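You operate a simulated robot arm through the tools that you are given. There is no shell and no other tool. Be economical: measure what you need, move in short steps, check, and stop when the job is done.

You run a simulated robot arm. Do the job below in one go: nothing can be reset, and whatever is moved stays where it is left.

TASK
Stand the cover from the top of the grey table beside the yellow cloth. It goes on the side that lies toward x -1.0, y +0.0 (a direction in the base frame), with about 3 cm between them.

It is judged by the outcome, as a careful person would: the job done as asked, and still so three seconds after it is handed in. It fails if anything else is knocked over, pushed out of place, dropped, spilled or broken. Lids that push on must go on centred and level and be pressed home; caps that screw on are set level and turned clockwise until they are tight. Flat cloth is picked up by pressing the open fingertips on it (5 to 10 N) and closing them slowly along it; thin cloth reads only 2 to 8 mm in the jaws.

THE ROBOT
A 7-joint arm with a two-finger parallel gripper on a trunk, on a base that drives. Base frame: it is fixed to the floor where the robot stands at the start and does not move with it; the origin is under the middle of the robot, x ahead of it, y to its left, z up; the surface under the hand at the start is at about z = 0.8. Lengths are in m, angles in degrees, forces in N, time in s.
With the tool pointing down near the work surface it reaches from about 0.48 to 0.92 m from the robot's upright axis, wherever it stands. Its first joint turns from -115.0 to 115.0 degrees. Places, roughly: cover (11x6x6 cm) [0.5, 0.2, 0.8]; yellow cloth [-4.75, -18.25, 0.75]. Payload 3.91 kg.
The TCP is the grasp point between the finger pads, 0.03 m short of the fingertips. In the tool frame z runs along the fingers and y along their closing line. Largest opening 0.11 m; finger width 0.02, thickness 0.01; the body of the gripper, 0.048 by 0.112 m, starts 0.055 m behind the TCP.
Orientation is that of the tool frame in the base frame, as a unit quaternion [x, y, z, w]. With the fingers straight down and closing along the base's y, the tool's x points along the base's -x, its y along +y and its z along -z.

THE INTERFACE
- The arm moves only by the tool jog_arm. Its argument "steps" is a list of rows, each an object of numbers (a shift or turn left out is 0, a gripper value left out holds the last): "dx", "dy", "dz": the shift along the base's x, y, z in mm; "ax", "ay", "az": the turn, a rotation vector about the base's x, y, z in degrees. In form: [{"dx": .., "dy": .., "dz": .., "ax": .., "ay": .., "az": ..}, ...]. A call has 1 to 10 rows; each row shifts and turns the commanded pose from where the row before left it. "jaw" is the opening, from 0 (shut) to 1 (fully open), set as the call begins (left out, the last holds). Rows are played at 5 a second. More than 0.05 m and 8.6 degrees between two rows, or a gripper value outside its range, and nothing of the call is played. Where a pose cannot be reached the arm comes as near as it can. A force on the tool above 40 N (or 10 N above the force at the start of the call, whichever is more), or a blocked arm, ends the call early, and 0.2 s more pass. Each finger travels about 0.153 m/s and halts on what it meets, pressing with about 35 N; the grip force reading is that of the motor and also rises with nothing between the fingers. The clock runs only during rows and for 0.2 s after the last one: add rows that do not move to give the fingers time. The reply holds the time, the measured pose of the TCP, the force on the tool along the base axes, the opening and the grip force, in the units named above and with some noise, with the torque about the TCP (base axes, N m) and any sound that the robot's microphone picked up, and new pictures: "pictures" is both (left out), scene, wrist or none.
- Cameras (640 x 400 px; columns grow to the right, rows downward): "scene" is now at [0.2181, 0.2102, 1.2877]; the picture's right is [0.04, -1.00, 0.00], its down [-0.61, -0.03, -0.79] and it looks along [0.79, 0.04, -0.61] (base axes); focal length 291 px, centre (320, 200). "wrist" rides on the gripper at [0.072, 0.017, -0.103] in the tool frame; the picture's right is [-0.23, 0.97, 0.00], its down [-0.76, -0.18, -0.62] and it looks along [-0.61, -0.14, 0.78] (tool axes); focal length 222 px, centre (320, 200). There is no depth. A picture from a camera that has moved, and an enlarged one, comes with that camera's place and axes in the base frame and with its lens. The place of the scene camera against the robot may be out by one fixed shift of up to 0.012 m in any direction.
- move_column(by): slides the trunk up (or, below 0, down) by that many m; the arm and the scene camera ride with it, the base frame stays. It gives what a move gives, with no picture.
- roll_base(legs): drives the robot by 1 to 6 legs, each [ahead, left, turn to the left] in m, m and degrees, along the robot's own axes; the way and the turn of a leg run together, so that a leg with both is an arc; at most 1.5 m and 180 degrees a leg. The arm and the cameras ride along, it lands a little off, and it stops where it bumps. It gives what a move gives, and a new picture of the scene camera.
- aim_head(pan, tilt): turns the head with the scene camera to pan (to the left, within 80 degrees either way) and tilt (down, from -29 to 69), counted from straight ahead of the robot. It gives what a move gives, and a new picture of the scene camera.
- close_up(camera, box): a new picture of the part [left, top, right, bottom] of that camera's present view, enlarged. It takes no simulated time.
- finish_job(): hands the job in; it is judged then, once.

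Go step by step. Nothing tells you exact positions but the pictures and the camera data: compare them with the known pose of the tool, close in by small moves and look again before you grip or let go. The budget is 120 turns and 260 pictures, counting those below and the enlarged ones. Unless the task says otherwise, let go and move clear before handing in, and close with one line.

The tools are called after "Emit:" by a JSON object that holds its "api" and its "payload". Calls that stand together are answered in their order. jog_arm: Moves the arm, as the interface text tells. Its arguments: {"type":"object","properties":{"steps":{"type":"array","items":{"type":"object","properties":{"dx":{"type":"number"},"dy":{"type":"number"},"dz":{"type":"number"},"ax":{"type":"number"},"ay":{"type":"number"},"az":{"type":"number"}}}},"jaw":{"type":"number"},"pictures":{"type":"string","enum":["both","scene","wrist","none"]}},"required":["steps"]} The other tools are called the same way: move_column (by) slides the trunk up or down; roll_base (legs) drives the base; aim_head (pan, tilt) turns the head that bears the scene camera; close_up (camera, box) takes an enlarged picture of a part of a camera's view; finish_job () hands the job in.

At the start:

```text
clock: 0.0
eef_pos: [0.4233, 0.233, 1.1025]
tool_rot: [0.0, 1.0, 0.0, -0.001]
contact_force: [1.2, -0.2, -0.6]
torque: [-0.01, 0.0, -0.02]
opening: 0.1099
gripper_force: 0.0
trunk travel left (down, up): [-0.625, 0.365]
robot x, y, heading: [0.0012, 0.0033, 0.1]
head pan, tilt: [2.6, 37.4]
```

scene: 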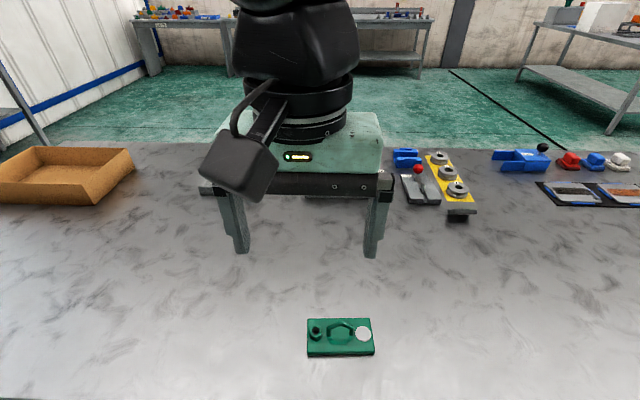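
wrist: 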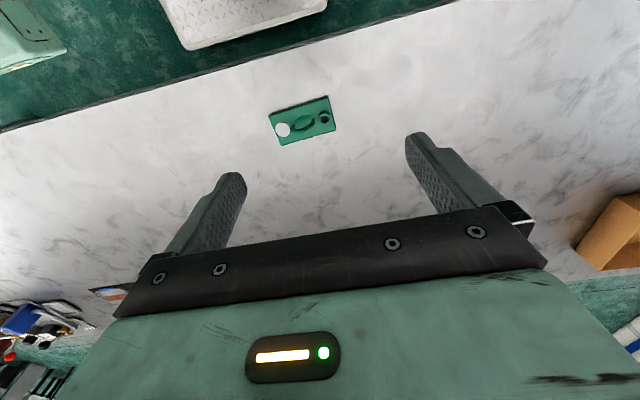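

The green cover lies on the table just ahead of the robot, near (0.47, 0.19). I'll look at it closely first.

Emit:
{"api": "close_up", "payload": {"camera": "scene", "box": [280, 300, 400, 375]}}

Emit:
{"api": "close_up", "payload": {"camera": "wrist", "box": [250, 80, 350, 150]}}

```text
5.33 times, centred on (340, 338) of scene
camera zoom: at [0.2181, 0.2102, 1.2877], right [0.04, -1.0, 0.0], down [-0.61, -0.03, -0.79], along [0.79, 0.04, -0.61], focal length 1550 px, centre (213, -533)
```

zoom: 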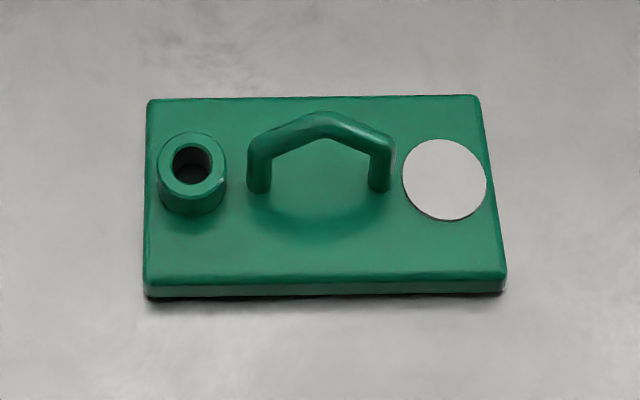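

```text
5.71 times, centred on (300, 115) of wrist
camera zoom: at [0.35, 0.2475, 1.2047], right [0.23, 0.97, 0.0], down [0.76, -0.18, 0.62], along [0.61, -0.14, -0.78], focal length 1269 px, centre (434, 686)
```

zoom: 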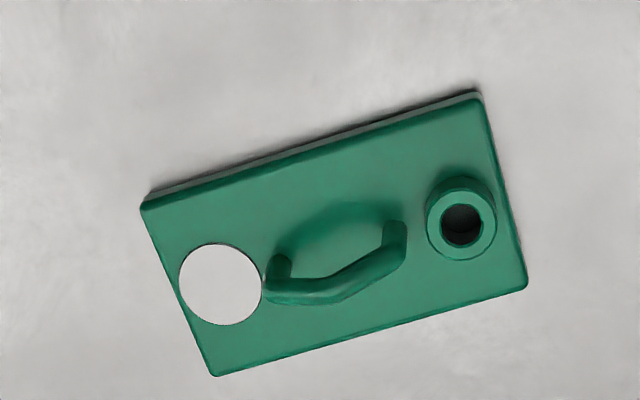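

The cover is a 6 x 11 cm plate, long along y, with a handle about 4.5 cm tall near (0.464, 0.191). I'll turn the gripper so it closes along x, move over the handle and look again.

Emit:
{"api": "jog_arm", "payload": {"steps": [{"az": -8.5, "dx": 4, "dy": -4, "dz": -10}, {"az": -8.5, "dx": 4, "dy": -4, "dz": -10}, {"az": -8.5, "dx": 4, "dy": -4, "dz": -10}, {"az": -8.5, "dx": 4, "dy": -4, "dz": -10}, {"az": -8.5, "dx": 4, "dy": -4, "dz": -10}, {"az": -8.5, "dx": 4, "dy": -4, "dz": -10}, {"az": -8.5, "dx": 4, "dy": -4, "dz": -10}, {"az": -8.5, "dx": 4, "dy": -4, "dz": -10}, {"az": -8.5, "dx": 4, "dy": -4, "dz": -10}, {"az": -8.5, "dx": 4, "dy": -4, "dz": -10}], "jaw": 1}}

```text
clock: 2.2
eef_pos: [0.4612, 0.1919, 1.0026]
tool_rot: [0.677, 0.736, -0.001, 0.0]
contact_force: [-0.7, -0.1, 0.4]
torque: [-0.01, 0.01, -0.02]
opening: 0.1103
gripper_force: 0.0
trunk travel left (down, up): [-0.625, 0.365]
robot x, y, heading: [0.0022, 0.0016, -0.1]
head pan, tilt: [2.6, 37.4]
camera scene: at [0.2181, 0.2101, 1.2877], right [0.04, -1.0, 0.0], down [-0.61, -0.03, -0.79], along [0.79, 0.04, -0.61], focal length 291 px, centre (320, 200)
camera wrist: at [0.4731, 0.2639, 1.1056], right [0.99, -0.14, 0.0], down [-0.11, -0.77, 0.62], along [-0.09, -0.62, -0.78], focal length 222 px, centre (320, 200)
```

scene: 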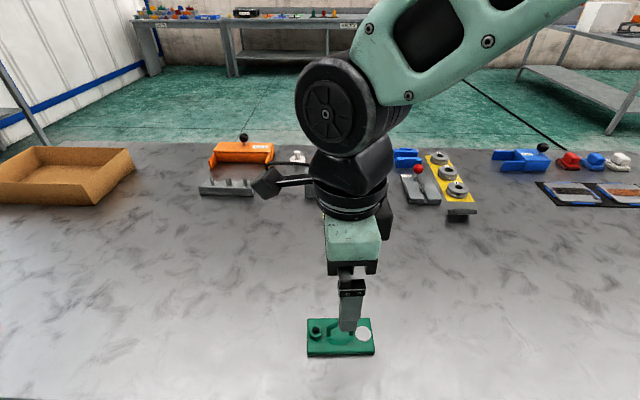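
wrist: 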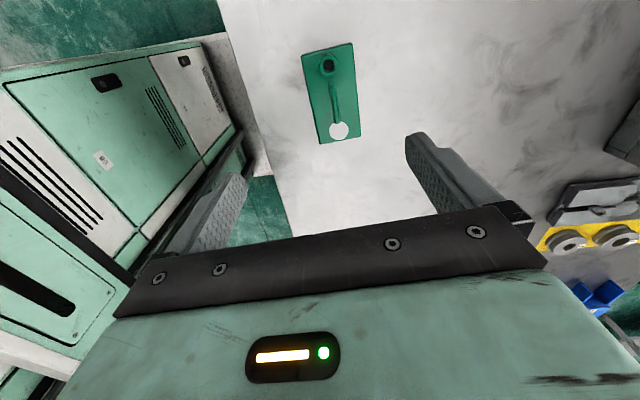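

I'm above the cover; I'll refine its position with the wrist camera.

Emit:
{"api": "close_up", "payload": {"camera": "wrist", "box": [280, 30, 400, 150]}}

```text
3.33 times, centred on (340, 90) of wrist
camera zoom: at [0.4731, 0.2639, 1.1056], right [0.99, -0.14, 0.0], down [-0.11, -0.77, 0.62], along [-0.09, -0.62, -0.78], focal length 740 px, centre (253, 567)
```

zoom: 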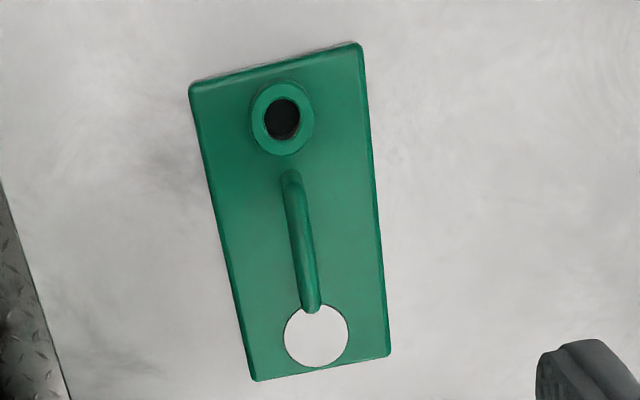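

By the wrist camera the handle is at about (0.480, 0.190), with a yaw of 3 degrees. I'll line up over it and descend part way.

Emit:
{"api": "jog_arm", "payload": {"steps": [{"dx": 10, "dy": -1, "az": -1.8}, {"dx": 9, "dy": -1}, {"dz": -40}, {"dz": -40}, {"dz": -22}, {}]}}

Emit:
{"api": "close_up", "payload": {"camera": "scene", "box": [280, 270, 420, 370]}}

```text
clock: 3.6
eef_pos: [0.4803, 0.19, 0.901]
tool_rot: [0.687, 0.727, 0.0, -0.001]
contact_force: [-0.2, -0.5, 0.2]
torque: [-0.01, 0.0, 0.01]
opening: 0.1098
gripper_force: 0.1
trunk travel left (down, up): [-0.625, 0.365]
robot x, y, heading: [-0.0035, -0.0028, -0.0]
head pan, tilt: [2.6, 37.4]
camera scene: at [0.2181, 0.2101, 1.2877], right [0.04, -1.0, 0.0], down [-0.61, -0.03, -0.79], along [0.79, 0.04, -0.61], focal length 291 px, centre (320, 200)
camera wrist: at [0.493, 0.2623, 1.0028], right [0.98, -0.17, 0.0], down [-0.14, -0.77, 0.62], along [-0.11, -0.61, -0.78], focal length 222 px, centre (320, 200)
```

scene: 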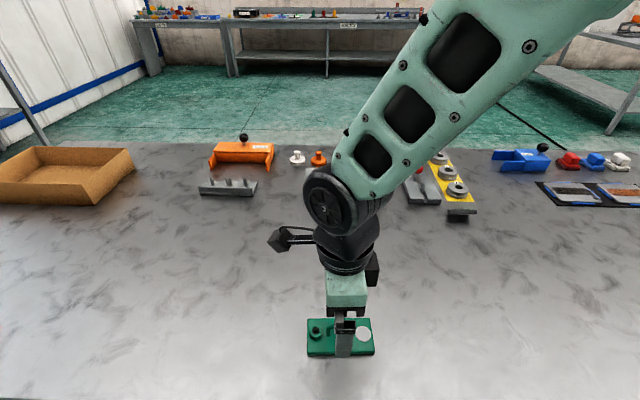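
wrist: 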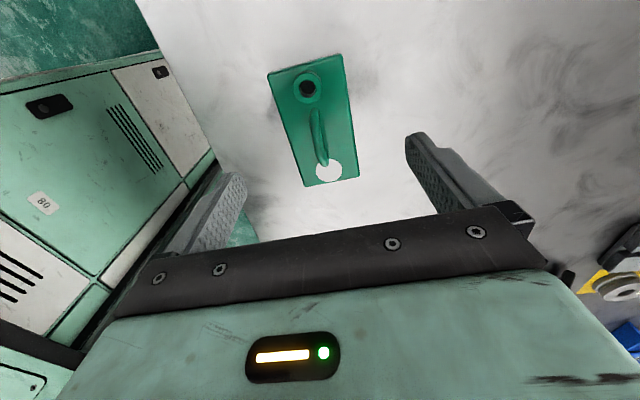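

```text
4.00 times, centred on (350, 320) of scene
camera zoom: at [0.2181, 0.2101, 1.2877], right [0.04, -1.0, 0.0], down [-0.61, -0.03, -0.79], along [0.79, 0.04, -0.61], focal length 1163 px, centre (200, -280)
```

zoom: 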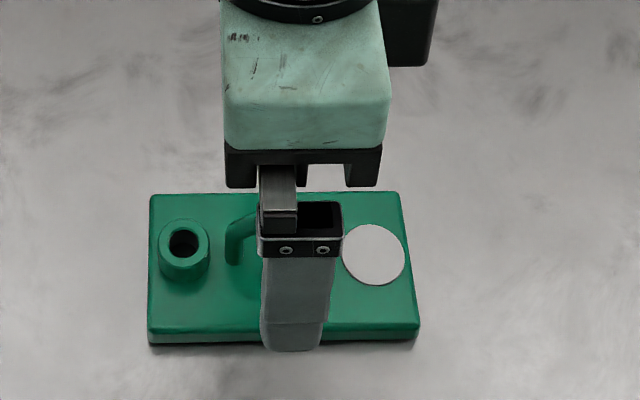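

The alignment is good, with the cover centred between the fingers. I'll descend to handle height, with fingertips just above the plate.

Emit:
{"api": "jog_arm", "payload": {"steps": [{"dy": 2, "dz": -20}, {"dz": -15}, {"dz": -10}, {}]}}

Emit:
{"api": "close_up", "payload": {"camera": "scene", "box": [280, 290, 400, 370]}}

Emit:
{"api": "close_up", "payload": {"camera": "wrist", "box": [220, 60, 440, 230]}}

```text
clock: 4.6
eef_pos: [0.4816, 0.1912, 0.8556]
tool_rot: [0.687, 0.727, 0.0, 0.0]
contact_force: [-0.1, -0.1, 0.6]
torque: [0.01, -0.02, -0.03]
opening: 0.1102
gripper_force: 0.1
trunk travel left (down, up): [-0.625, 0.365]
robot x, y, heading: [-0.0006, -0.0011, -0.2]
head pan, tilt: [2.6, 37.4]
camera scene: at [0.2181, 0.2102, 1.2877], right [0.04, -1.0, 0.0], down [-0.61, -0.03, -0.79], along [0.79, 0.04, -0.61], focal length 291 px, centre (320, 200)
camera wrist: at [0.4945, 0.2641, 0.9581], right [0.98, -0.17, 0.0], down [-0.13, -0.77, 0.62], along [-0.11, -0.61, -0.78], focal length 222 px, centre (320, 200)
```

scene: 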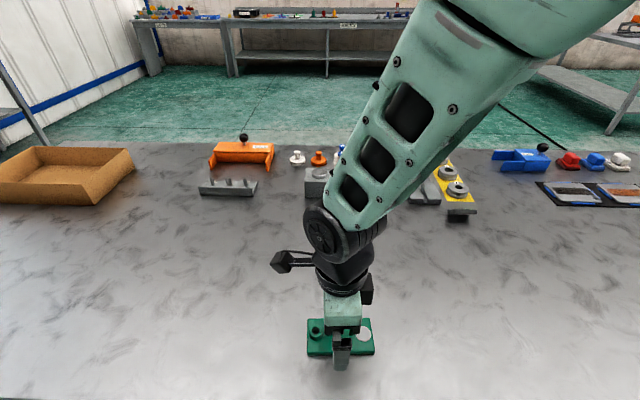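
wrist: 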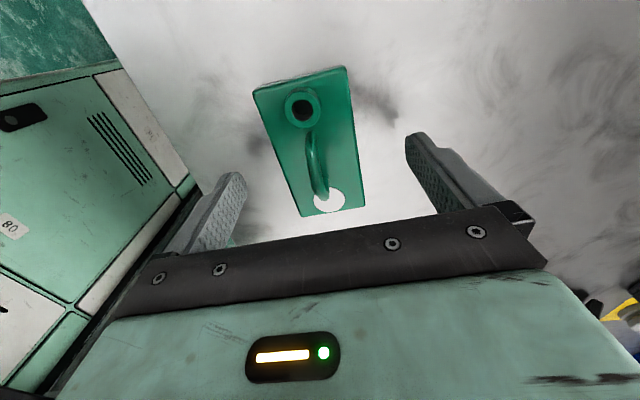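

```text
5.00 times, centred on (340, 330) of scene
camera zoom: at [0.2181, 0.2102, 1.2877], right [0.04, -1.0, 0.0], down [-0.61, -0.03, -0.79], along [0.79, 0.04, -0.61], focal length 1453 px, centre (220, -450)
```

zoom: 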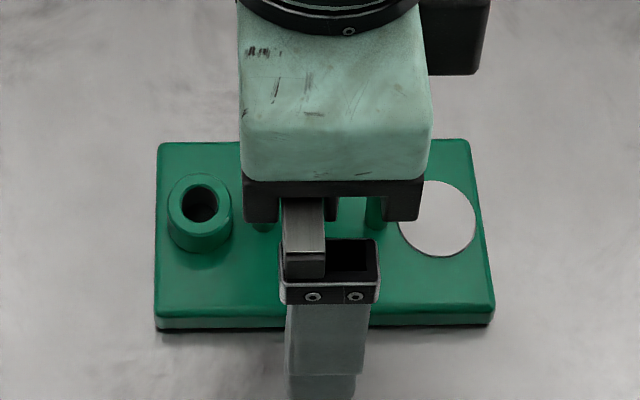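

```text
2.35 times, centred on (330, 145) of wrist
camera zoom: at [0.4945, 0.2641, 0.9581], right [0.98, -0.17, 0.0], down [-0.13, -0.77, 0.62], along [-0.11, -0.61, -0.78], focal length 523 px, centre (296, 329)
```

zoom: 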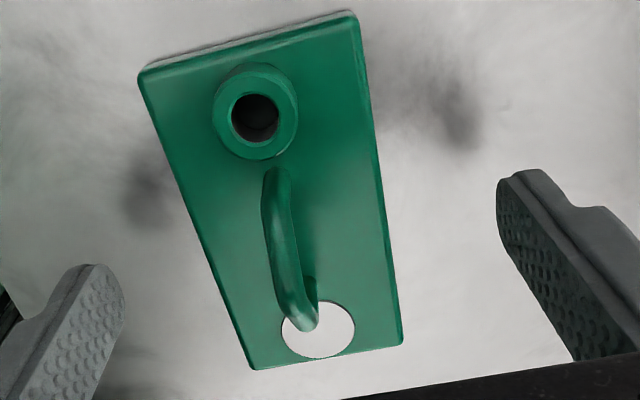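

The handle is centred in x. I'll shift 3 mm in y, go 4 mm lower and close slowly on it.

Emit:
{"api": "jog_arm", "payload": {"steps": [{"dy": 3, "dz": -4}, {}], "jaw": 0.3}}

Emit:
{"api": "close_up", "payload": {"camera": "wrist", "box": [220, 60, 440, 230]}}

```text
clock: 5.2
eef_pos: [0.4809, 0.1944, 0.8512]
tool_rot: [0.687, 0.727, 0.0, 0.0]
contact_force: [0.4, -0.1, 0.2]
torque: [-0.02, 0.03, -0.01]
opening: 0.0331
gripper_force: 0.1
trunk travel left (down, up): [-0.625, 0.365]
robot x, y, heading: [-0.0015, 0.001, -0.1]
head pan, tilt: [2.6, 37.4]
camera scene: at [0.2181, 0.2102, 1.2877], right [0.04, -1.0, 0.0], down [-0.61, -0.03, -0.79], along [0.79, 0.04, -0.61], focal length 291 px, centre (320, 200)
camera wrist: at [0.4945, 0.2669, 0.9538], right [0.98, -0.17, 0.0], down [-0.14, -0.77, 0.62], along [-0.11, -0.61, -0.78], focal length 222 px, centre (320, 200)
```

scene: 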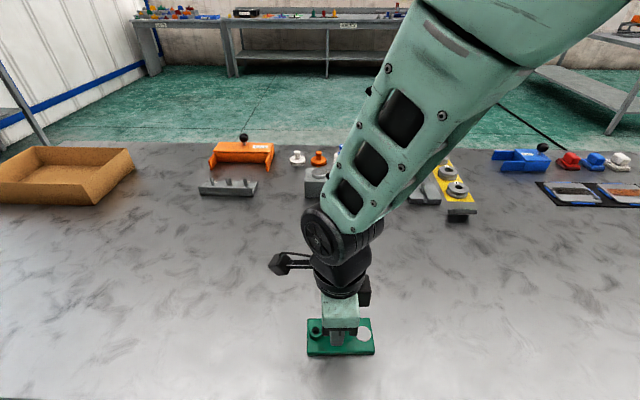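
wrist: 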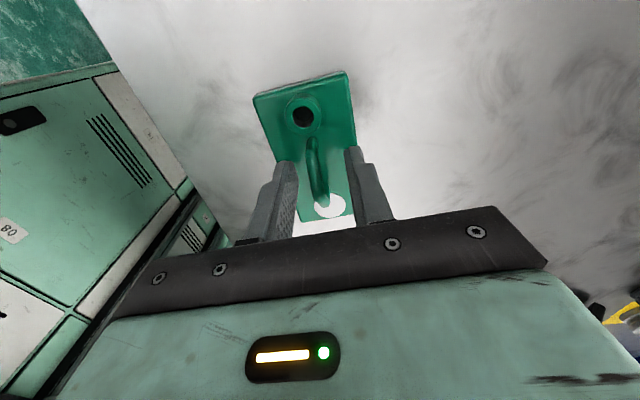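

```text
2.35 times, centred on (330, 145) of wrist
camera zoom: at [0.4945, 0.2669, 0.9538], right [0.98, -0.17, 0.0], down [-0.14, -0.77, 0.62], along [-0.11, -0.61, -0.78], focal length 523 px, centre (296, 329)
```

zoom: 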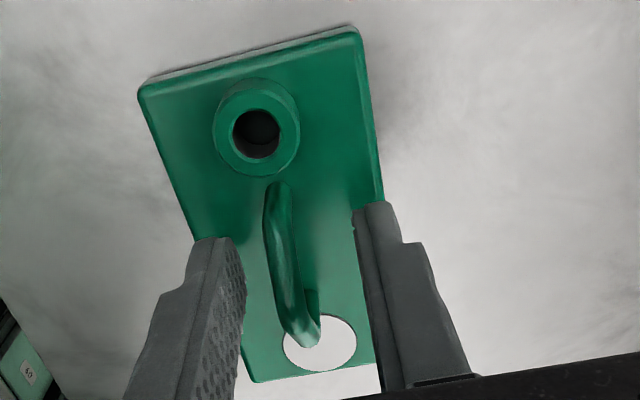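

The handle lies between the fingers. I'll close and then lift a little.

Emit:
{"api": "jog_arm", "payload": {"steps": [{}, {}, {}], "jaw": 0, "pictures": "none"}}

Emit:
{"api": "jog_arm", "payload": {"steps": [{"dz": 15}, {"dz": 25}, {"dz": 30}, {}]}}

Emit:
{"api": "close_up", "payload": {"camera": "scene", "box": [260, 260, 420, 360]}}

```text
clock: 6.0
eef_pos: [0.481, 0.1944, 0.851]
tool_rot: [0.687, 0.727, 0.0, -0.001]
contact_force: [0.4, -0.1, -0.6]
torque: [-0.07, 0.01, 0.01]
opening: 0.0079
gripper_force: 34.9
trunk travel left (down, up): [-0.625, 0.365]
robot x, y, heading: [-0.0035, -0.0047, -0.0]
head pan, tilt: [2.6, 37.4]
```

```text
clock: 7.0
eef_pos: [0.4798, 0.1947, 0.9216]
tool_rot: [0.687, 0.726, 0.0, 0.0]
contact_force: [0.2, -0.8, -2.3]
torque: [-0.02, -0.04, 0.01]
opening: 0.0077
gripper_force: 34.9
trunk travel left (down, up): [-0.625, 0.365]
robot x, y, heading: [-0.0007, 0.0007, 0.1]
head pan, tilt: [2.6, 37.4]
camera scene: at [0.2182, 0.2102, 1.2876], right [0.04, -1.0, 0.0], down [-0.61, -0.03, -0.79], along [0.79, 0.04, -0.61], focal length 291 px, centre (320, 200)
camera wrist: at [0.4931, 0.2675, 1.0244], right [0.98, -0.17, 0.0], down [-0.13, -0.77, 0.62], along [-0.11, -0.61, -0.78], focal length 222 px, centre (320, 200)
```

scene: 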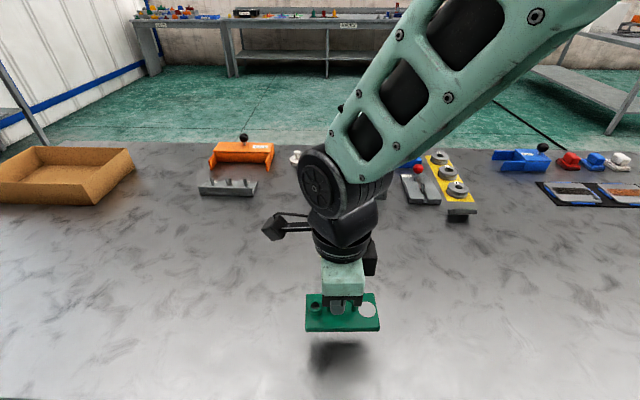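
wrist: 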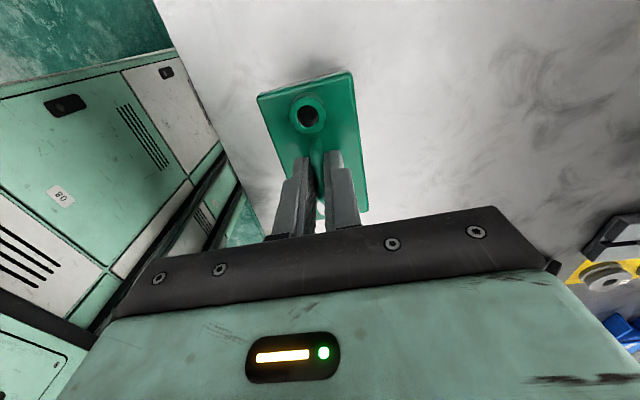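

```text
4.00 times, centred on (340, 310) of scene
camera zoom: at [0.2182, 0.2102, 1.2876], right [0.04, -1.0, 0.0], down [-0.61, -0.03, -0.79], along [0.79, 0.04, -0.61], focal length 1163 px, centre (240, -240)
```

zoom: 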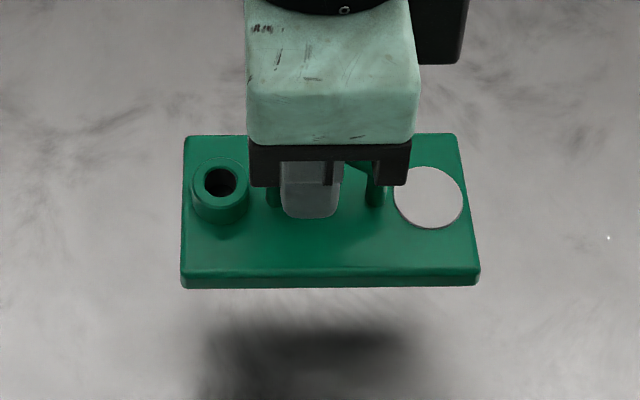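

The cover is held level. I'll raise it well clear and look around to plan the way.

Emit:
{"api": "jog_arm", "payload": {"steps": [{"dz": 40}, {"dz": 40}, {"dz": 40}, {"dz": 40}, {"dz": 40}], "pictures": "none"}}

Emit:
{"api": "aim_head", "payload": {"pan": -80, "tilt": 15}}

Emit:
{"api": "aim_head", "payload": {"pan": -35, "tilt": 10}}

Emit:
{"api": "aim_head", "payload": {"pan": 75, "tilt": 15}}

```text
clock: 8.2
eef_pos: [0.4805, 0.1944, 1.1206]
tool_rot: [0.687, 0.726, 0.0, 0.0]
contact_force: [-0.3, 0.4, -2.1]
torque: [-0.03, 0.03, 0.01]
opening: 0.0074
gripper_force: 35.2
trunk travel left (down, up): [-0.625, 0.365]
robot x, y, heading: [-0.0011, -0.0005, -0.2]
head pan, tilt: [2.6, 37.4]
```

```text
clock: 9.8
eef_pos: [0.4809, 0.1937, 1.1217]
tool_rot: [0.687, 0.726, 0.0, 0.0]
contact_force: [0.6, 0.0, -2.6]
torque: [-0.03, -0.02, 0.02]
opening: 0.0077
gripper_force: 34.7
trunk travel left (down, up): [-0.625, 0.365]
robot x, y, heading: [-0.0017, -0.0003, 0.3]
head pan, tilt: [-80.0, 15.0]
camera scene: at [0.1479, 0.1143, 1.3234], right [-0.98, -0.17, 0.0], down [-0.05, 0.26, -0.97], along [0.17, -0.95, -0.26], focal length 291 px, centre (320, 200)
```

scene: 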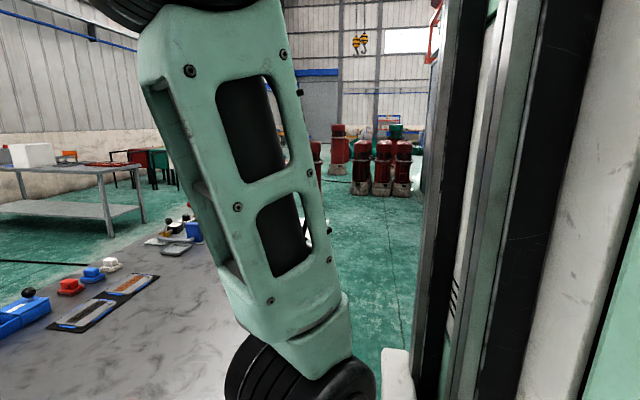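

```text
clock: 10.9
eef_pos: [0.48, 0.1944, 1.1203]
tool_rot: [0.687, 0.727, 0.0, 0.0]
contact_force: [0.1, -0.6, -2.4]
torque: [0.01, 0.01, 0.01]
opening: 0.0077
gripper_force: 35.1
trunk travel left (down, up): [-0.625, 0.365]
robot x, y, heading: [0.0006, 0.0004, 0.4]
head pan, tilt: [-35.0, 10.0]
camera scene: at [0.2077, 0.1529, 1.3315], right [-0.57, -0.82, 0.0], down [-0.14, 0.1, -0.98], along [0.81, -0.57, -0.17], focal length 291 px, centre (320, 200)
```

scene: 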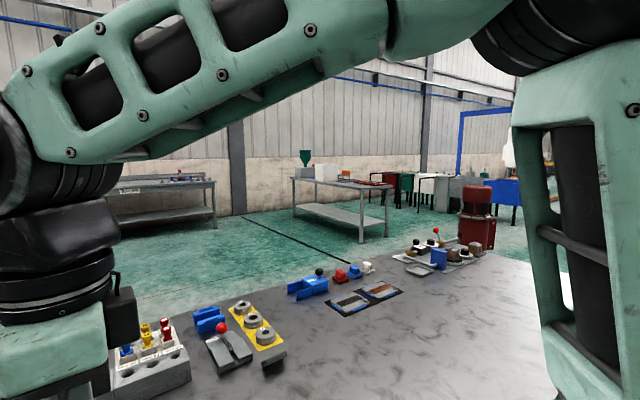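

```text
clock: 12.8
eef_pos: [0.4822, 0.1953, 1.121]
tool_rot: [0.687, 0.726, 0.0, 0.0]
contact_force: [0.2, 0.0, -2.4]
torque: [0.04, -0.02, 0.01]
opening: 0.0078
gripper_force: 34.9
trunk travel left (down, up): [-0.625, 0.365]
robot x, y, heading: [0.0032, 0.002, -0.1]
head pan, tilt: [75.0, 15.0]
camera scene: at [0.1558, 0.2965, 1.3234], right [0.97, -0.26, 0.0], down [-0.07, -0.25, -0.97], along [0.25, 0.93, -0.26], focal length 291 px, centre (320, 200)
```

scene: 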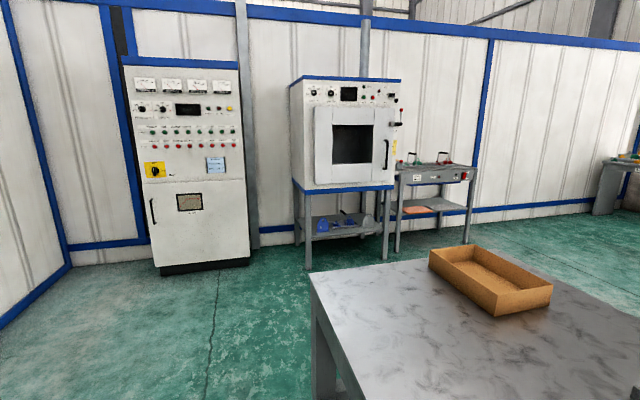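

The cover is up at z 1.12, and the cloth lies some 18 m to the right. I'll back off a bit, turn right and look.

Emit:
{"api": "roll_base", "payload": {"legs": [[-0.4, 0, 0], [0, 0, -90]]}}

Emit:
{"api": "aim_head", "payload": {"pan": -30, "tilt": 10}}

Emit:
{"api": "aim_head", "payload": {"pan": 30, "tilt": 10}}

```text
clock: 19.1
eef_pos: [-0.2035, -0.481, 1.1201]
tool_rot: [1.0, 0.027, 0.0, -0.001]
contact_force: [0.5, -0.6, -3.1]
torque: [-0.01, -0.04, -0.01]
opening: 0.0076
gripper_force: 34.5
trunk travel left (down, up): [-0.625, 0.365]
robot x, y, heading: [-0.3968, -0.0024, -90.2]
head pan, tilt: [75.0, 15.0]
camera scene: at [-0.114, -0.165, 1.3234], right [-0.26, -0.97, 0.0], down [-0.25, 0.07, -0.97], along [0.93, -0.25, -0.26], focal length 291 px, centre (320, 200)
```

scene: 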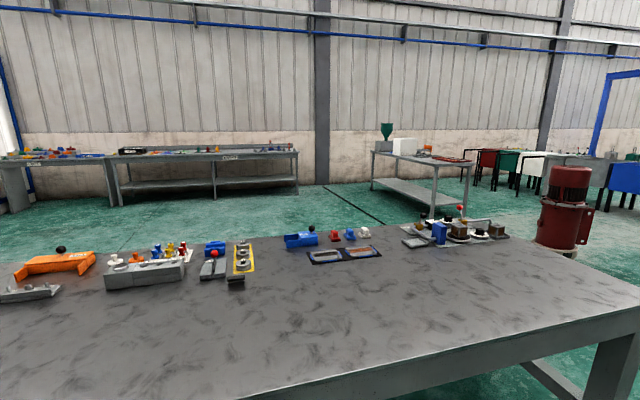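

```text
clock: 20.9
eef_pos: [-0.2052, -0.4814, 1.1214]
tool_rot: [1.0, 0.027, 0.0, 0.0]
contact_force: [-0.1, 0.0, -2.5]
torque: [-0.01, 0.0, -0.01]
opening: 0.008
gripper_force: 35.1
trunk travel left (down, up): [-0.625, 0.365]
robot x, y, heading: [-0.395, -0.0003, -90.1]
head pan, tilt: [-30.0, 10.0]
camera scene: at [-0.2507, -0.2211, 1.3315], right [-0.87, 0.5, 0.0], down [0.09, 0.15, -0.98], along [-0.49, -0.85, -0.17], focal length 291 px, centre (320, 200)
```

scene: 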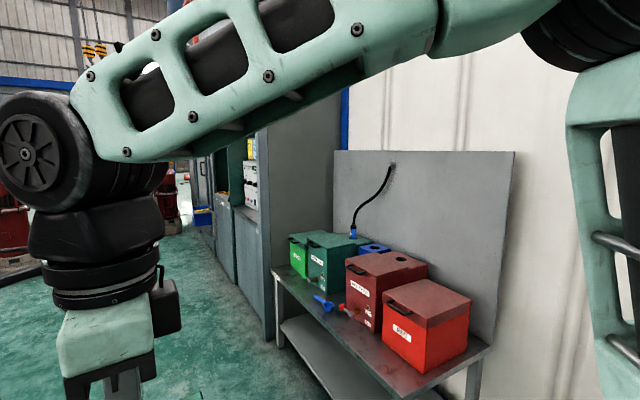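

```text
clock: 22.2
eef_pos: [-0.205, -0.4821, 1.1212]
tool_rot: [1.0, 0.026, -0.001, 0.0]
contact_force: [0.0, -0.2, -2.9]
torque: [0.01, 0.02, 0.02]
opening: 0.0077
gripper_force: 34.8
trunk travel left (down, up): [-0.625, 0.365]
robot x, y, heading: [-0.3991, 0.0056, -90.4]
head pan, tilt: [30.0, 10.0]
camera scene: at [-0.1579, -0.2213, 1.3315], right [-0.87, -0.5, 0.0], down [-0.09, 0.15, -0.98], along [0.49, -0.85, -0.17], focal length 291 px, centre (320, 200)
```

scene: 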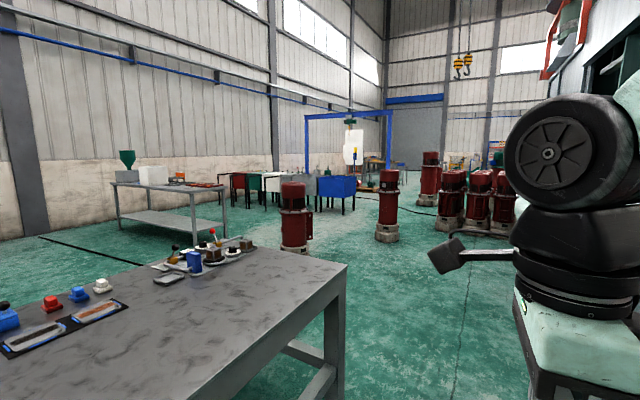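

There is a corridor ahead along -y, between the benches and the cabinets, with red pumps farther on. I'll shift left a little, go ahead 1.5 m and look again.

Emit:
{"api": "roll_base", "payload": {"legs": [[0, 0.2, 0], [1.5, 0, 0], [0.8, 0, 0]]}}

Emit:
{"api": "aim_head", "payload": {"pan": 0, "tilt": 15}}

Emit:
{"api": "aim_head", "payload": {"pan": -20, "tilt": 15}}

```text
clock: 34.6
eef_pos: [-0.021, -2.7695, 1.1201]
tool_rot: [1.0, 0.024, 0.0, 0.0]
contact_force: [0.3, -0.4, -3.1]
torque: [-0.02, -0.03, 0.01]
opening: 0.0079
gripper_force: 34.9
trunk travel left (down, up): [-0.625, 0.365]
robot x, y, heading: [-0.212, -2.2869, -90.2]
head pan, tilt: [30.0, 10.0]
camera scene: at [0.0284, -2.5097, 1.3315], right [-0.87, -0.49, 0.0], down [-0.09, 0.15, -0.98], along [0.49, -0.86, -0.17], focal length 291 px, centre (320, 200)
```

scene: 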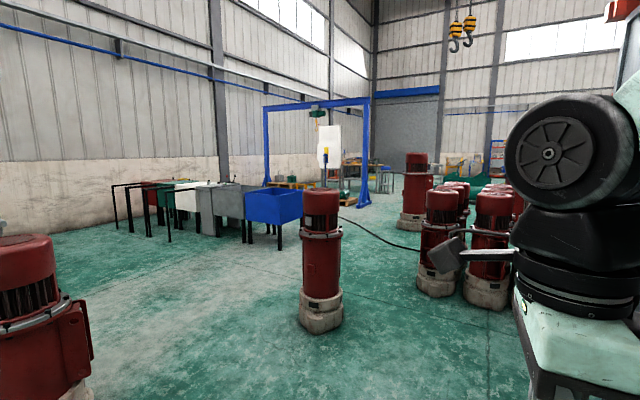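

```text
clock: 35.6
eef_pos: [-0.0214, -2.77, 1.1213]
tool_rot: [1.0, 0.024, 0.0, 0.0]
contact_force: [0.1, 0.4, -2.4]
torque: [-0.03, -0.01, 0.02]
opening: 0.0075
gripper_force: 35.1
trunk travel left (down, up): [-0.625, 0.365]
robot x, y, heading: [-0.2108, -2.2852, -90.4]
head pan, tilt: [0.0, 15.0]
camera scene: at [-0.0181, -2.5222, 1.3234], right [-1.0, 0.01, 0.0], down [0.0, 0.26, -0.97], along [-0.01, -0.97, -0.26], focal length 291 px, centre (320, 200)
```

scene: 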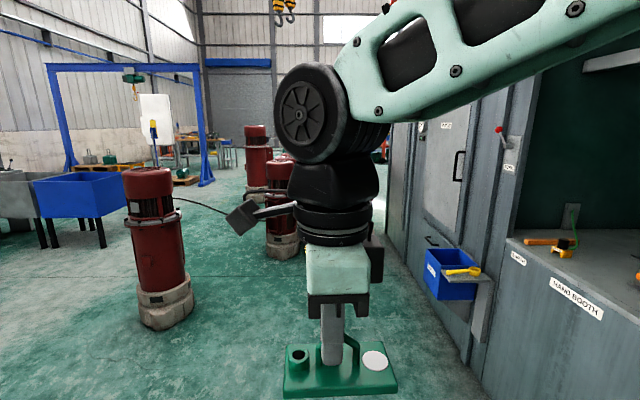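

```text
clock: 36.4
eef_pos: [-0.0203, -2.7682, 1.1208]
tool_rot: [1.0, 0.024, 0.0, 0.0]
contact_force: [-0.1, -0.8, -3.0]
torque: [-0.01, 0.01, -0.02]
opening: 0.0075
gripper_force: 35.5
trunk travel left (down, up): [-0.625, 0.365]
robot x, y, heading: [-0.2095, -2.2895, -90.3]
head pan, tilt: [-20.0, 15.0]
camera scene: at [-0.05, -2.5163, 1.3234], right [-0.94, 0.35, 0.0], down [0.09, 0.24, -0.97], along [-0.34, -0.91, -0.26], focal length 291 px, centre (320, 200)
```

scene: 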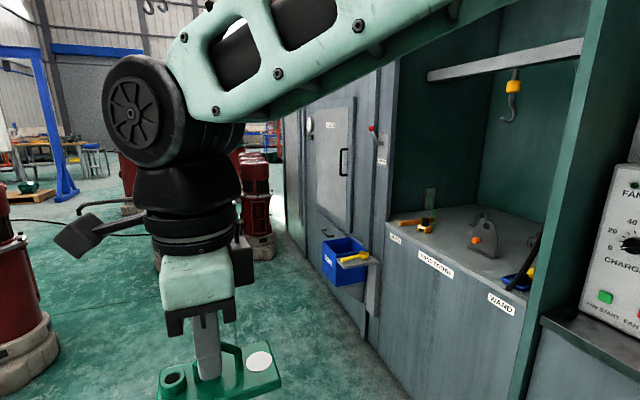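

Pumps block the straight way; a gap lies between the near pump (1.1, -4.4) and the next (0.4, -5.6). I'll raise the trunk so the load clears their tops and I see farther, then go ahead a bit.

Emit:
{"api": "move_column", "payload": {"by": 0.33}}

Emit:
{"api": "roll_base", "payload": {"legs": [[0.9, 0.4, 0]]}}

Emit:
{"api": "aim_head", "payload": {"pan": 22, "tilt": 20}}

Emit:
{"api": "aim_head", "payload": {"pan": -12, "tilt": 15}}

```text
clock: 39.7
eef_pos: [-0.0204, -2.7693, 1.4502]
tool_rot: [1.0, 0.025, 0.0, 0.0]
contact_force: [-1.1, -0.2, -3.1]
torque: [0.01, -0.01, 0.03]
opening: 0.0077
gripper_force: 35.2
trunk travel left (down, up): [-0.955, 0.035]
robot x, y, heading: [-0.2087, -2.2868, -90.2]
head pan, tilt: [-20.0, 15.0]
```

```text
clock: 44.8
eef_pos: [0.3708, -3.669, 1.4516]
tool_rot: [1.0, 0.025, 0.0, 0.0]
contact_force: [0.3, 0.8, -3.0]
torque: [-0.03, -0.01, -0.03]
opening: 0.0077
gripper_force: 35.0
trunk travel left (down, up): [-0.955, 0.035]
robot x, y, heading: [0.1841, -3.1861, -90.5]
head pan, tilt: [-20.0, 15.0]
camera scene: at [0.341, -3.4169, 1.6534], right [-0.94, 0.35, 0.0], down [0.09, 0.24, -0.97], along [-0.34, -0.91, -0.26], focal length 291 px, centre (320, 200)
```

scene: 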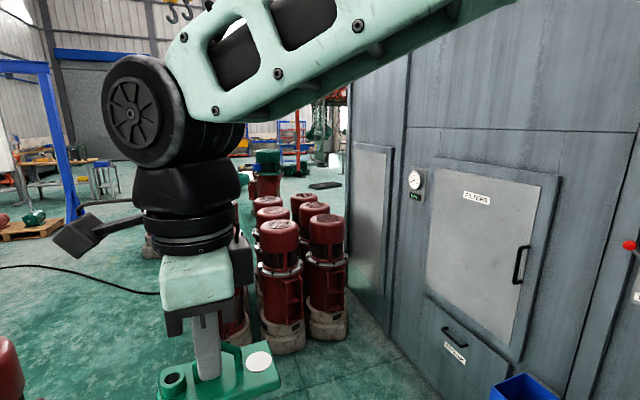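

```text
clock: 45.9
eef_pos: [0.3713, -3.6693, 1.4514]
tool_rot: [1.0, 0.025, 0.0, 0.0]
contact_force: [-0.2, 0.1, -3.3]
torque: [-0.01, 0.01, 0.04]
opening: 0.0076
gripper_force: 35.0
trunk travel left (down, up): [-0.955, 0.035]
robot x, y, heading: [0.1818, -3.1897, -90.6]
head pan, tilt: [22.0, 20.0]
camera scene: at [0.4078, -3.416, 1.6452], right [-0.93, -0.37, 0.0], down [-0.13, 0.32, -0.94], along [0.35, -0.87, -0.34], focal length 291 px, centre (320, 200)
```

scene: 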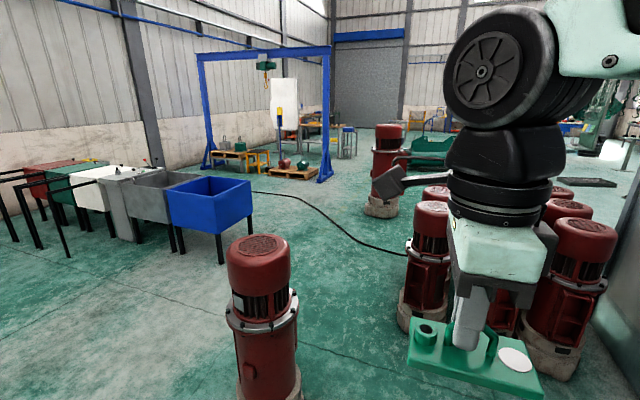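

```text
clock: 46.9
eef_pos: [0.3707, -3.6696, 1.4521]
tool_rot: [1.0, 0.025, 0.0, 0.0]
contact_force: [0.6, -0.4, -2.8]
torque: [-0.02, 0.0, -0.02]
opening: 0.0076
gripper_force: 35.7
trunk travel left (down, up): [-0.955, 0.035]
robot x, y, heading: [0.1802, -3.1857, -90.3]
head pan, tilt: [-12.0, 15.0]
camera scene: at [0.3536, -3.4207, 1.6534], right [-0.98, 0.21, 0.0], down [0.06, 0.25, -0.97], along [-0.21, -0.94, -0.26], focal length 291 px, centre (320, 200)
```

scene: 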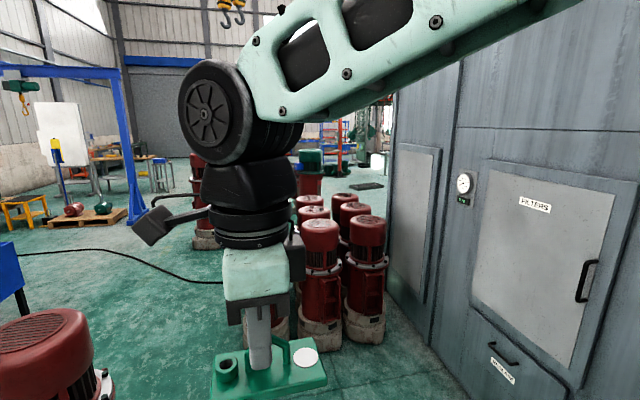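

The way is between the nearest pump (1.12, -4.42) and the group at (0.33, -5.5). I'll thread it at mid gap, then bear left of the far pump at (1.07, -7.55).

Emit:
{"api": "roll_base", "payload": {"legs": [[1.3, -0.02, 0], [0.45, 0.59, 0], [0.45, 0.6, 0]]}}

Emit:
{"api": "aim_head", "payload": {"pan": 20, "tilt": 20}}

Emit:
{"api": "aim_head", "payload": {"pan": -45, "tilt": 15}}

```text
clock: 57.0
eef_pos: [0.9235, -5.374, 1.4502]
tool_rot: [1.0, 0.003, -0.001, -0.001]
contact_force: [0.6, 0.2, -3.2]
torque: [-0.02, -0.02, -0.01]
opening: 0.0079
gripper_force: 34.6
trunk travel left (down, up): [-0.955, 0.035]
robot x, y, heading: [0.755, -4.8819, -93.1]
head pan, tilt: [-12.0, 15.0]
stopped in leg 2: the robot was blocked; the commanded pose is now the measured one
camera scene: at [0.9169, -5.1237, 1.6533], right [-0.97, 0.26, 0.0], down [0.07, 0.25, -0.97], along [-0.25, -0.93, -0.26], focal length 291 px, centre (320, 200)
```

scene: 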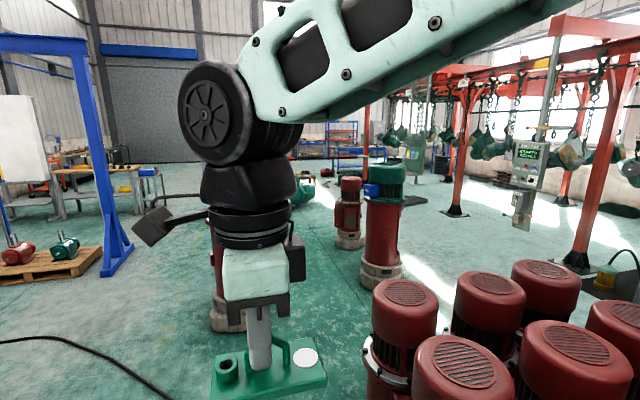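

```text
clock: 57.9
eef_pos: [0.9216, -5.3739, 1.4508]
tool_rot: [1.0, 0.002, 0.0, 0.0]
contact_force: [0.1, 0.4, -3.2]
torque: [-0.01, -0.01, -0.03]
opening: 0.0077
gripper_force: 34.8
trunk travel left (down, up): [-0.955, 0.035]
robot x, y, heading: [0.7552, -4.8831, -92.9]
head pan, tilt: [20.0, 20.0]
camera scene: at [0.9679, -5.1225, 1.6452], right [-0.96, -0.29, 0.0], down [-0.1, 0.33, -0.94], along [0.27, -0.9, -0.34], focal length 291 px, centre (320, 200)
```

scene: 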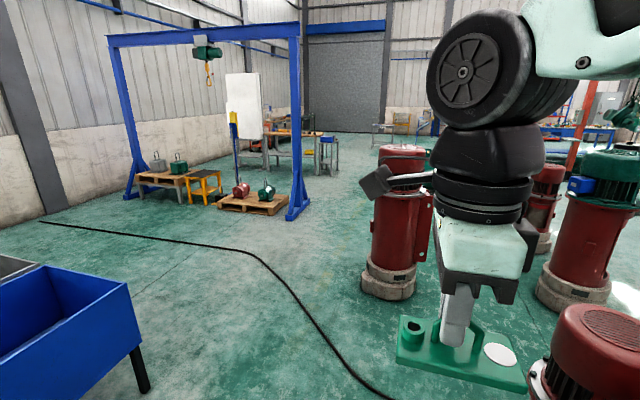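

```text
clock: 59.3
eef_pos: [0.9233, -5.3733, 1.4507]
tool_rot: [1.0, 0.002, 0.0, 0.0]
contact_force: [0.5, -0.6, -1.8]
torque: [-0.02, 0.01, -0.01]
opening: 0.0075
gripper_force: 35.1
trunk travel left (down, up): [-0.955, 0.035]
robot x, y, heading: [0.7496, -4.8826, -93.2]
head pan, tilt: [-45.0, 15.0]
camera scene: at [0.8714, -5.096, 1.6534], right [-0.67, 0.74, 0.0], down [0.19, 0.17, -0.97], along [-0.72, -0.65, -0.26], focal length 291 px, centre (320, 200)
```

scene: 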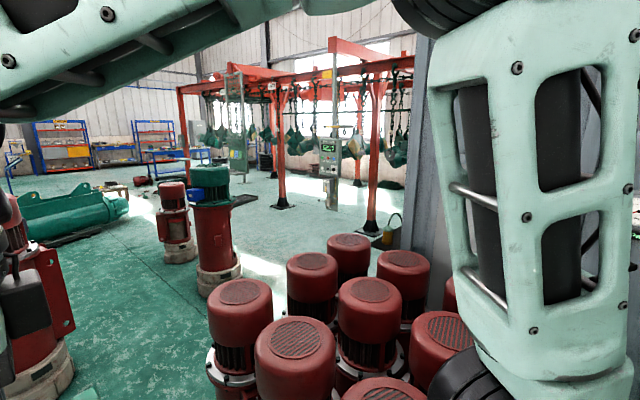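

The base bumped near the pump group, so the gap is narrow for it broadside. I'll retreat, turn to face along the gap's direction (-36 degrees) and look before going through.

Emit:
{"api": "roll_base", "payload": {"legs": [[-0.34, -0.62, 0], [0, 0, 57]]}}

Emit:
{"api": "aim_head", "payload": {"pan": -35, "tilt": 40}}

Emit:
{"api": "aim_head", "payload": {"pan": 25, "tilt": 40}}

```text
clock: 65.7
eef_pos: [0.6458, -4.6364, 1.4502]
tool_rot: [0.876, 0.482, 0.0, 0.0]
contact_force: [0.9, 1.2, -3.0]
torque: [-0.01, 0.03, -0.01]
opening: 0.0077
gripper_force: 34.8
trunk travel left (down, up): [-0.955, 0.035]
robot x, y, heading: [0.1455, -4.5185, -35.6]
head pan, tilt: [-45.0, 15.0]
camera scene: at [0.3819, -4.5203, 1.6534], right [-0.99, -0.16, 0.0], down [-0.04, 0.26, -0.97], along [0.16, -0.95, -0.26], focal length 291 px, centre (320, 200)
```

scene: 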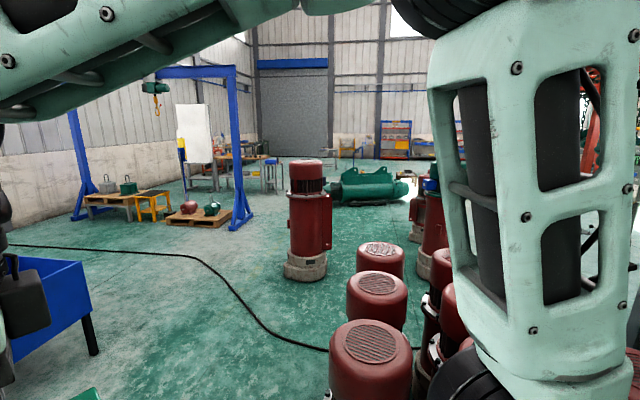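

```text
clock: 66.6
eef_pos: [0.647, -4.6357, 1.4506]
tool_rot: [0.876, 0.482, 0.0, 0.0]
contact_force: [0.2, -0.5, -3.0]
torque: [0.0, 0.03, -0.01]
opening: 0.0075
gripper_force: 34.3
trunk travel left (down, up): [-0.955, 0.035]
robot x, y, heading: [0.1451, -4.5138, -35.3]
head pan, tilt: [-35.0, 40.0]
camera scene: at [0.3949, -4.5083, 1.6139], right [-0.94, -0.33, 0.0], down [-0.21, 0.61, -0.77], along [0.26, -0.72, -0.64], focal length 291 px, centre (320, 200)
```

scene: 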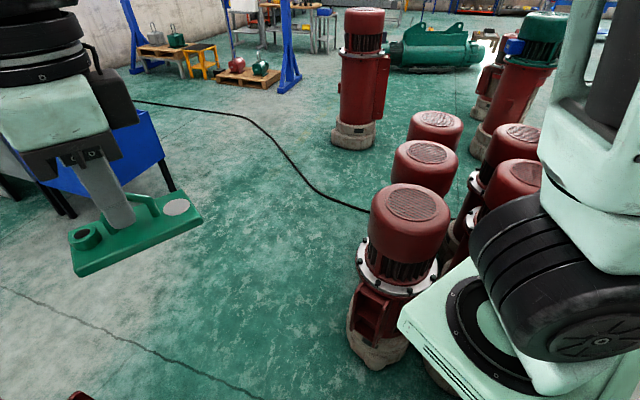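

```text
clock: 67.9
eef_pos: [0.6479, -4.634, 1.4509]
tool_rot: [0.876, 0.482, 0.001, -0.001]
contact_force: [-0.4, -0.1, -2.9]
torque: [-0.01, -0.06, 0.04]
opening: 0.0078
gripper_force: 34.8
trunk travel left (down, up): [-0.955, 0.035]
robot x, y, heading: [0.1402, -4.5155, -35.4]
head pan, tilt: [25.0, 40.0]
camera scene: at [0.4502, -4.4437, 1.6138], right [-0.18, -0.98, 0.0], down [-0.63, 0.12, -0.77], along [0.75, -0.14, -0.64], focal length 291 px, centre (320, 200)
```

scene: 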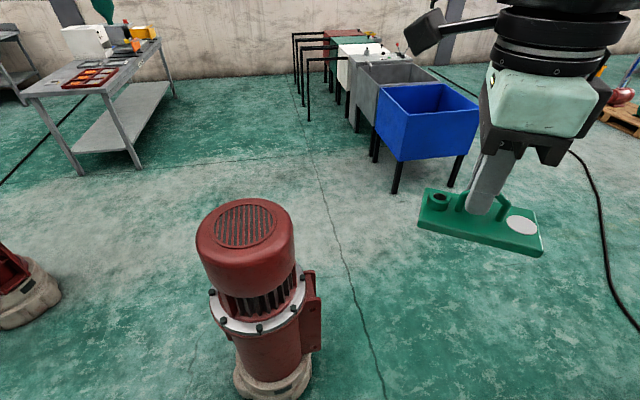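

The pumps stand at A (1.04, -4.31) and B (0.355, -5.32), and the gap's middle is (0.70, -4.82). I'll centre and drive straight through.

Emit:
{"api": "roll_base", "payload": {"legs": [[0.1, 0.08, 0], [1.25, 0, 1]]}}

Emit:
{"api": "aim_head", "payload": {"pan": -60, "tilt": 25}}

```text
clock: 75.0
eef_pos: [1.8005, -5.3156, 1.4508]
tool_rot: [0.867, 0.498, -0.001, 0.0]
contact_force: [0.5, 0.3, -2.5]
torque: [0.01, 0.01, -0.02]
opening: 0.0076
gripper_force: 35.1
trunk travel left (down, up): [-0.955, 0.035]
robot x, y, heading: [1.2925, -5.2116, -33.2]
head pan, tilt: [25.0, 40.0]
camera scene: at [1.5979, -5.13, 1.6138], right [-0.15, -0.99, 0.0], down [-0.64, 0.09, -0.77], along [0.76, -0.11, -0.64], focal length 291 px, centre (320, 200)
```

scene: 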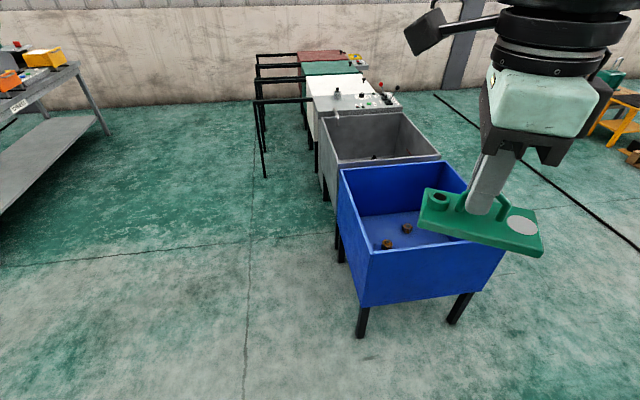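

```text
clock: 76.6
eef_pos: [1.8013, -5.3149, 1.4497]
tool_rot: [0.867, 0.499, 0.0, 0.0]
contact_force: [-0.3, 0.0, -3.0]
torque: [0.04, -0.02, -0.01]
opening: 0.0077
gripper_force: 34.8
trunk travel left (down, up): [-0.955, 0.035]
robot x, y, heading: [1.2945, -5.2105, -33.4]
head pan, tilt: [-60.0, 25.0]
camera scene: at [1.5084, -5.2096, 1.6371], right [-1.0, 0.06, 0.0], down [0.03, 0.42, -0.91], along [-0.05, -0.9, -0.42], focal length 291 px, centre (320, 200)
```

scene: 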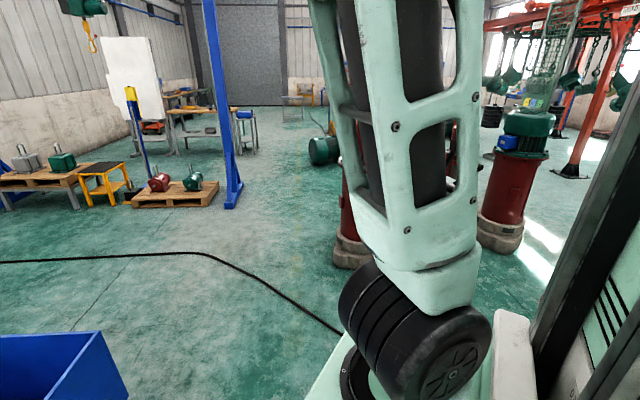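

I'm through the gap. Next I'll turn to face -y and pass between the pump D (1.09, -7.54) and the gantry foot (2.4, -8.6).

Emit:
{"api": "roll_base", "payload": {"legs": [[0, 0, -57], [1.2, 0.3, 0], [1.3, 0.15, 0]]}}

Emit:
{"api": "aim_head", "payload": {"pan": 20, "tilt": 15}}

Emit:
{"api": "aim_head", "payload": {"pan": -25, "tilt": 15}}

```text
clock: 91.6
eef_pos: [1.9079, -8.1963, 1.4501]
tool_rot: [1.0, 0.028, 0.0, 0.0]
contact_force: [0.3, 0.6, -2.2]
torque: [0.03, -0.02, -0.01]
opening: 0.0076
gripper_force: 35.4
trunk travel left (down, up): [-0.955, 0.035]
robot x, y, heading: [1.7128, -7.7182, -90.0]
head pan, tilt: [-60.0, 25.0]
camera scene: at [1.8287, -7.9014, 1.6371], right [-0.5, 0.87, 0.0], down [0.37, 0.21, -0.91], along [-0.78, -0.45, -0.42], focal length 291 px, centre (320, 200)
```

scene: 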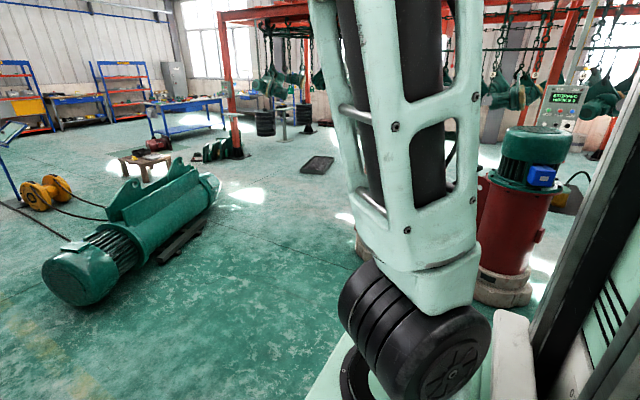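

```text
clock: 93.1
eef_pos: [1.9079, -8.1963, 1.4504]
tool_rot: [1.0, 0.028, 0.001, 0.0]
contact_force: [0.5, -0.3, -2.8]
torque: [0.02, -0.02, 0.02]
opening: 0.0076
gripper_force: 35.5
trunk travel left (down, up): [-0.955, 0.035]
robot x, y, heading: [1.7133, -7.7145, -89.8]
head pan, tilt: [20.0, 15.0]
camera scene: at [1.9404, -7.9432, 1.6534], right [-0.94, -0.34, 0.0], down [-0.09, 0.24, -0.97], along [0.33, -0.91, -0.26], focal length 291 px, centre (320, 200)
```

scene: 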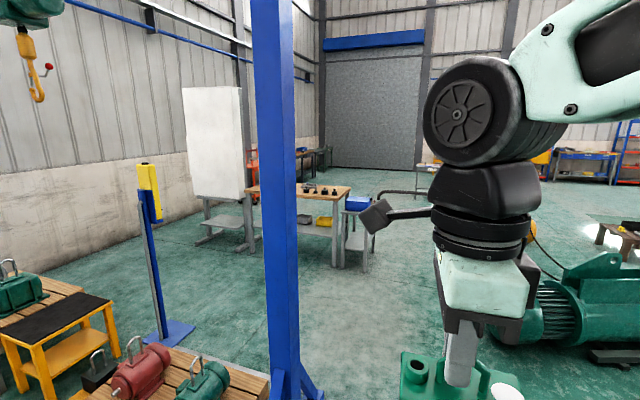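

```text
clock: 94.3
eef_pos: [1.9071, -8.1964, 1.4511]
tool_rot: [1.0, 0.028, 0.0, 0.0]
contact_force: [0.6, -0.1, -2.8]
torque: [0.04, -0.01, 0.03]
opening: 0.0075
gripper_force: 34.8
trunk travel left (down, up): [-0.955, 0.035]
robot x, y, heading: [1.7135, -7.7152, -90.2]
head pan, tilt: [-25.0, 15.0]
camera scene: at [1.8691, -7.9401, 1.6534], right [-0.91, 0.42, 0.0], down [0.11, 0.23, -0.97], along [-0.41, -0.88, -0.26], focal length 291 px, centre (320, 200)
```

scene: 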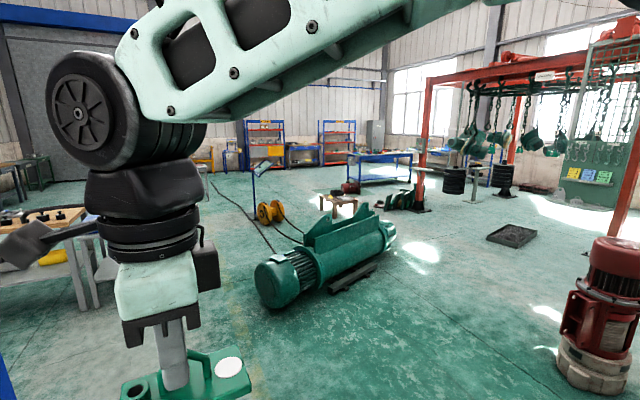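

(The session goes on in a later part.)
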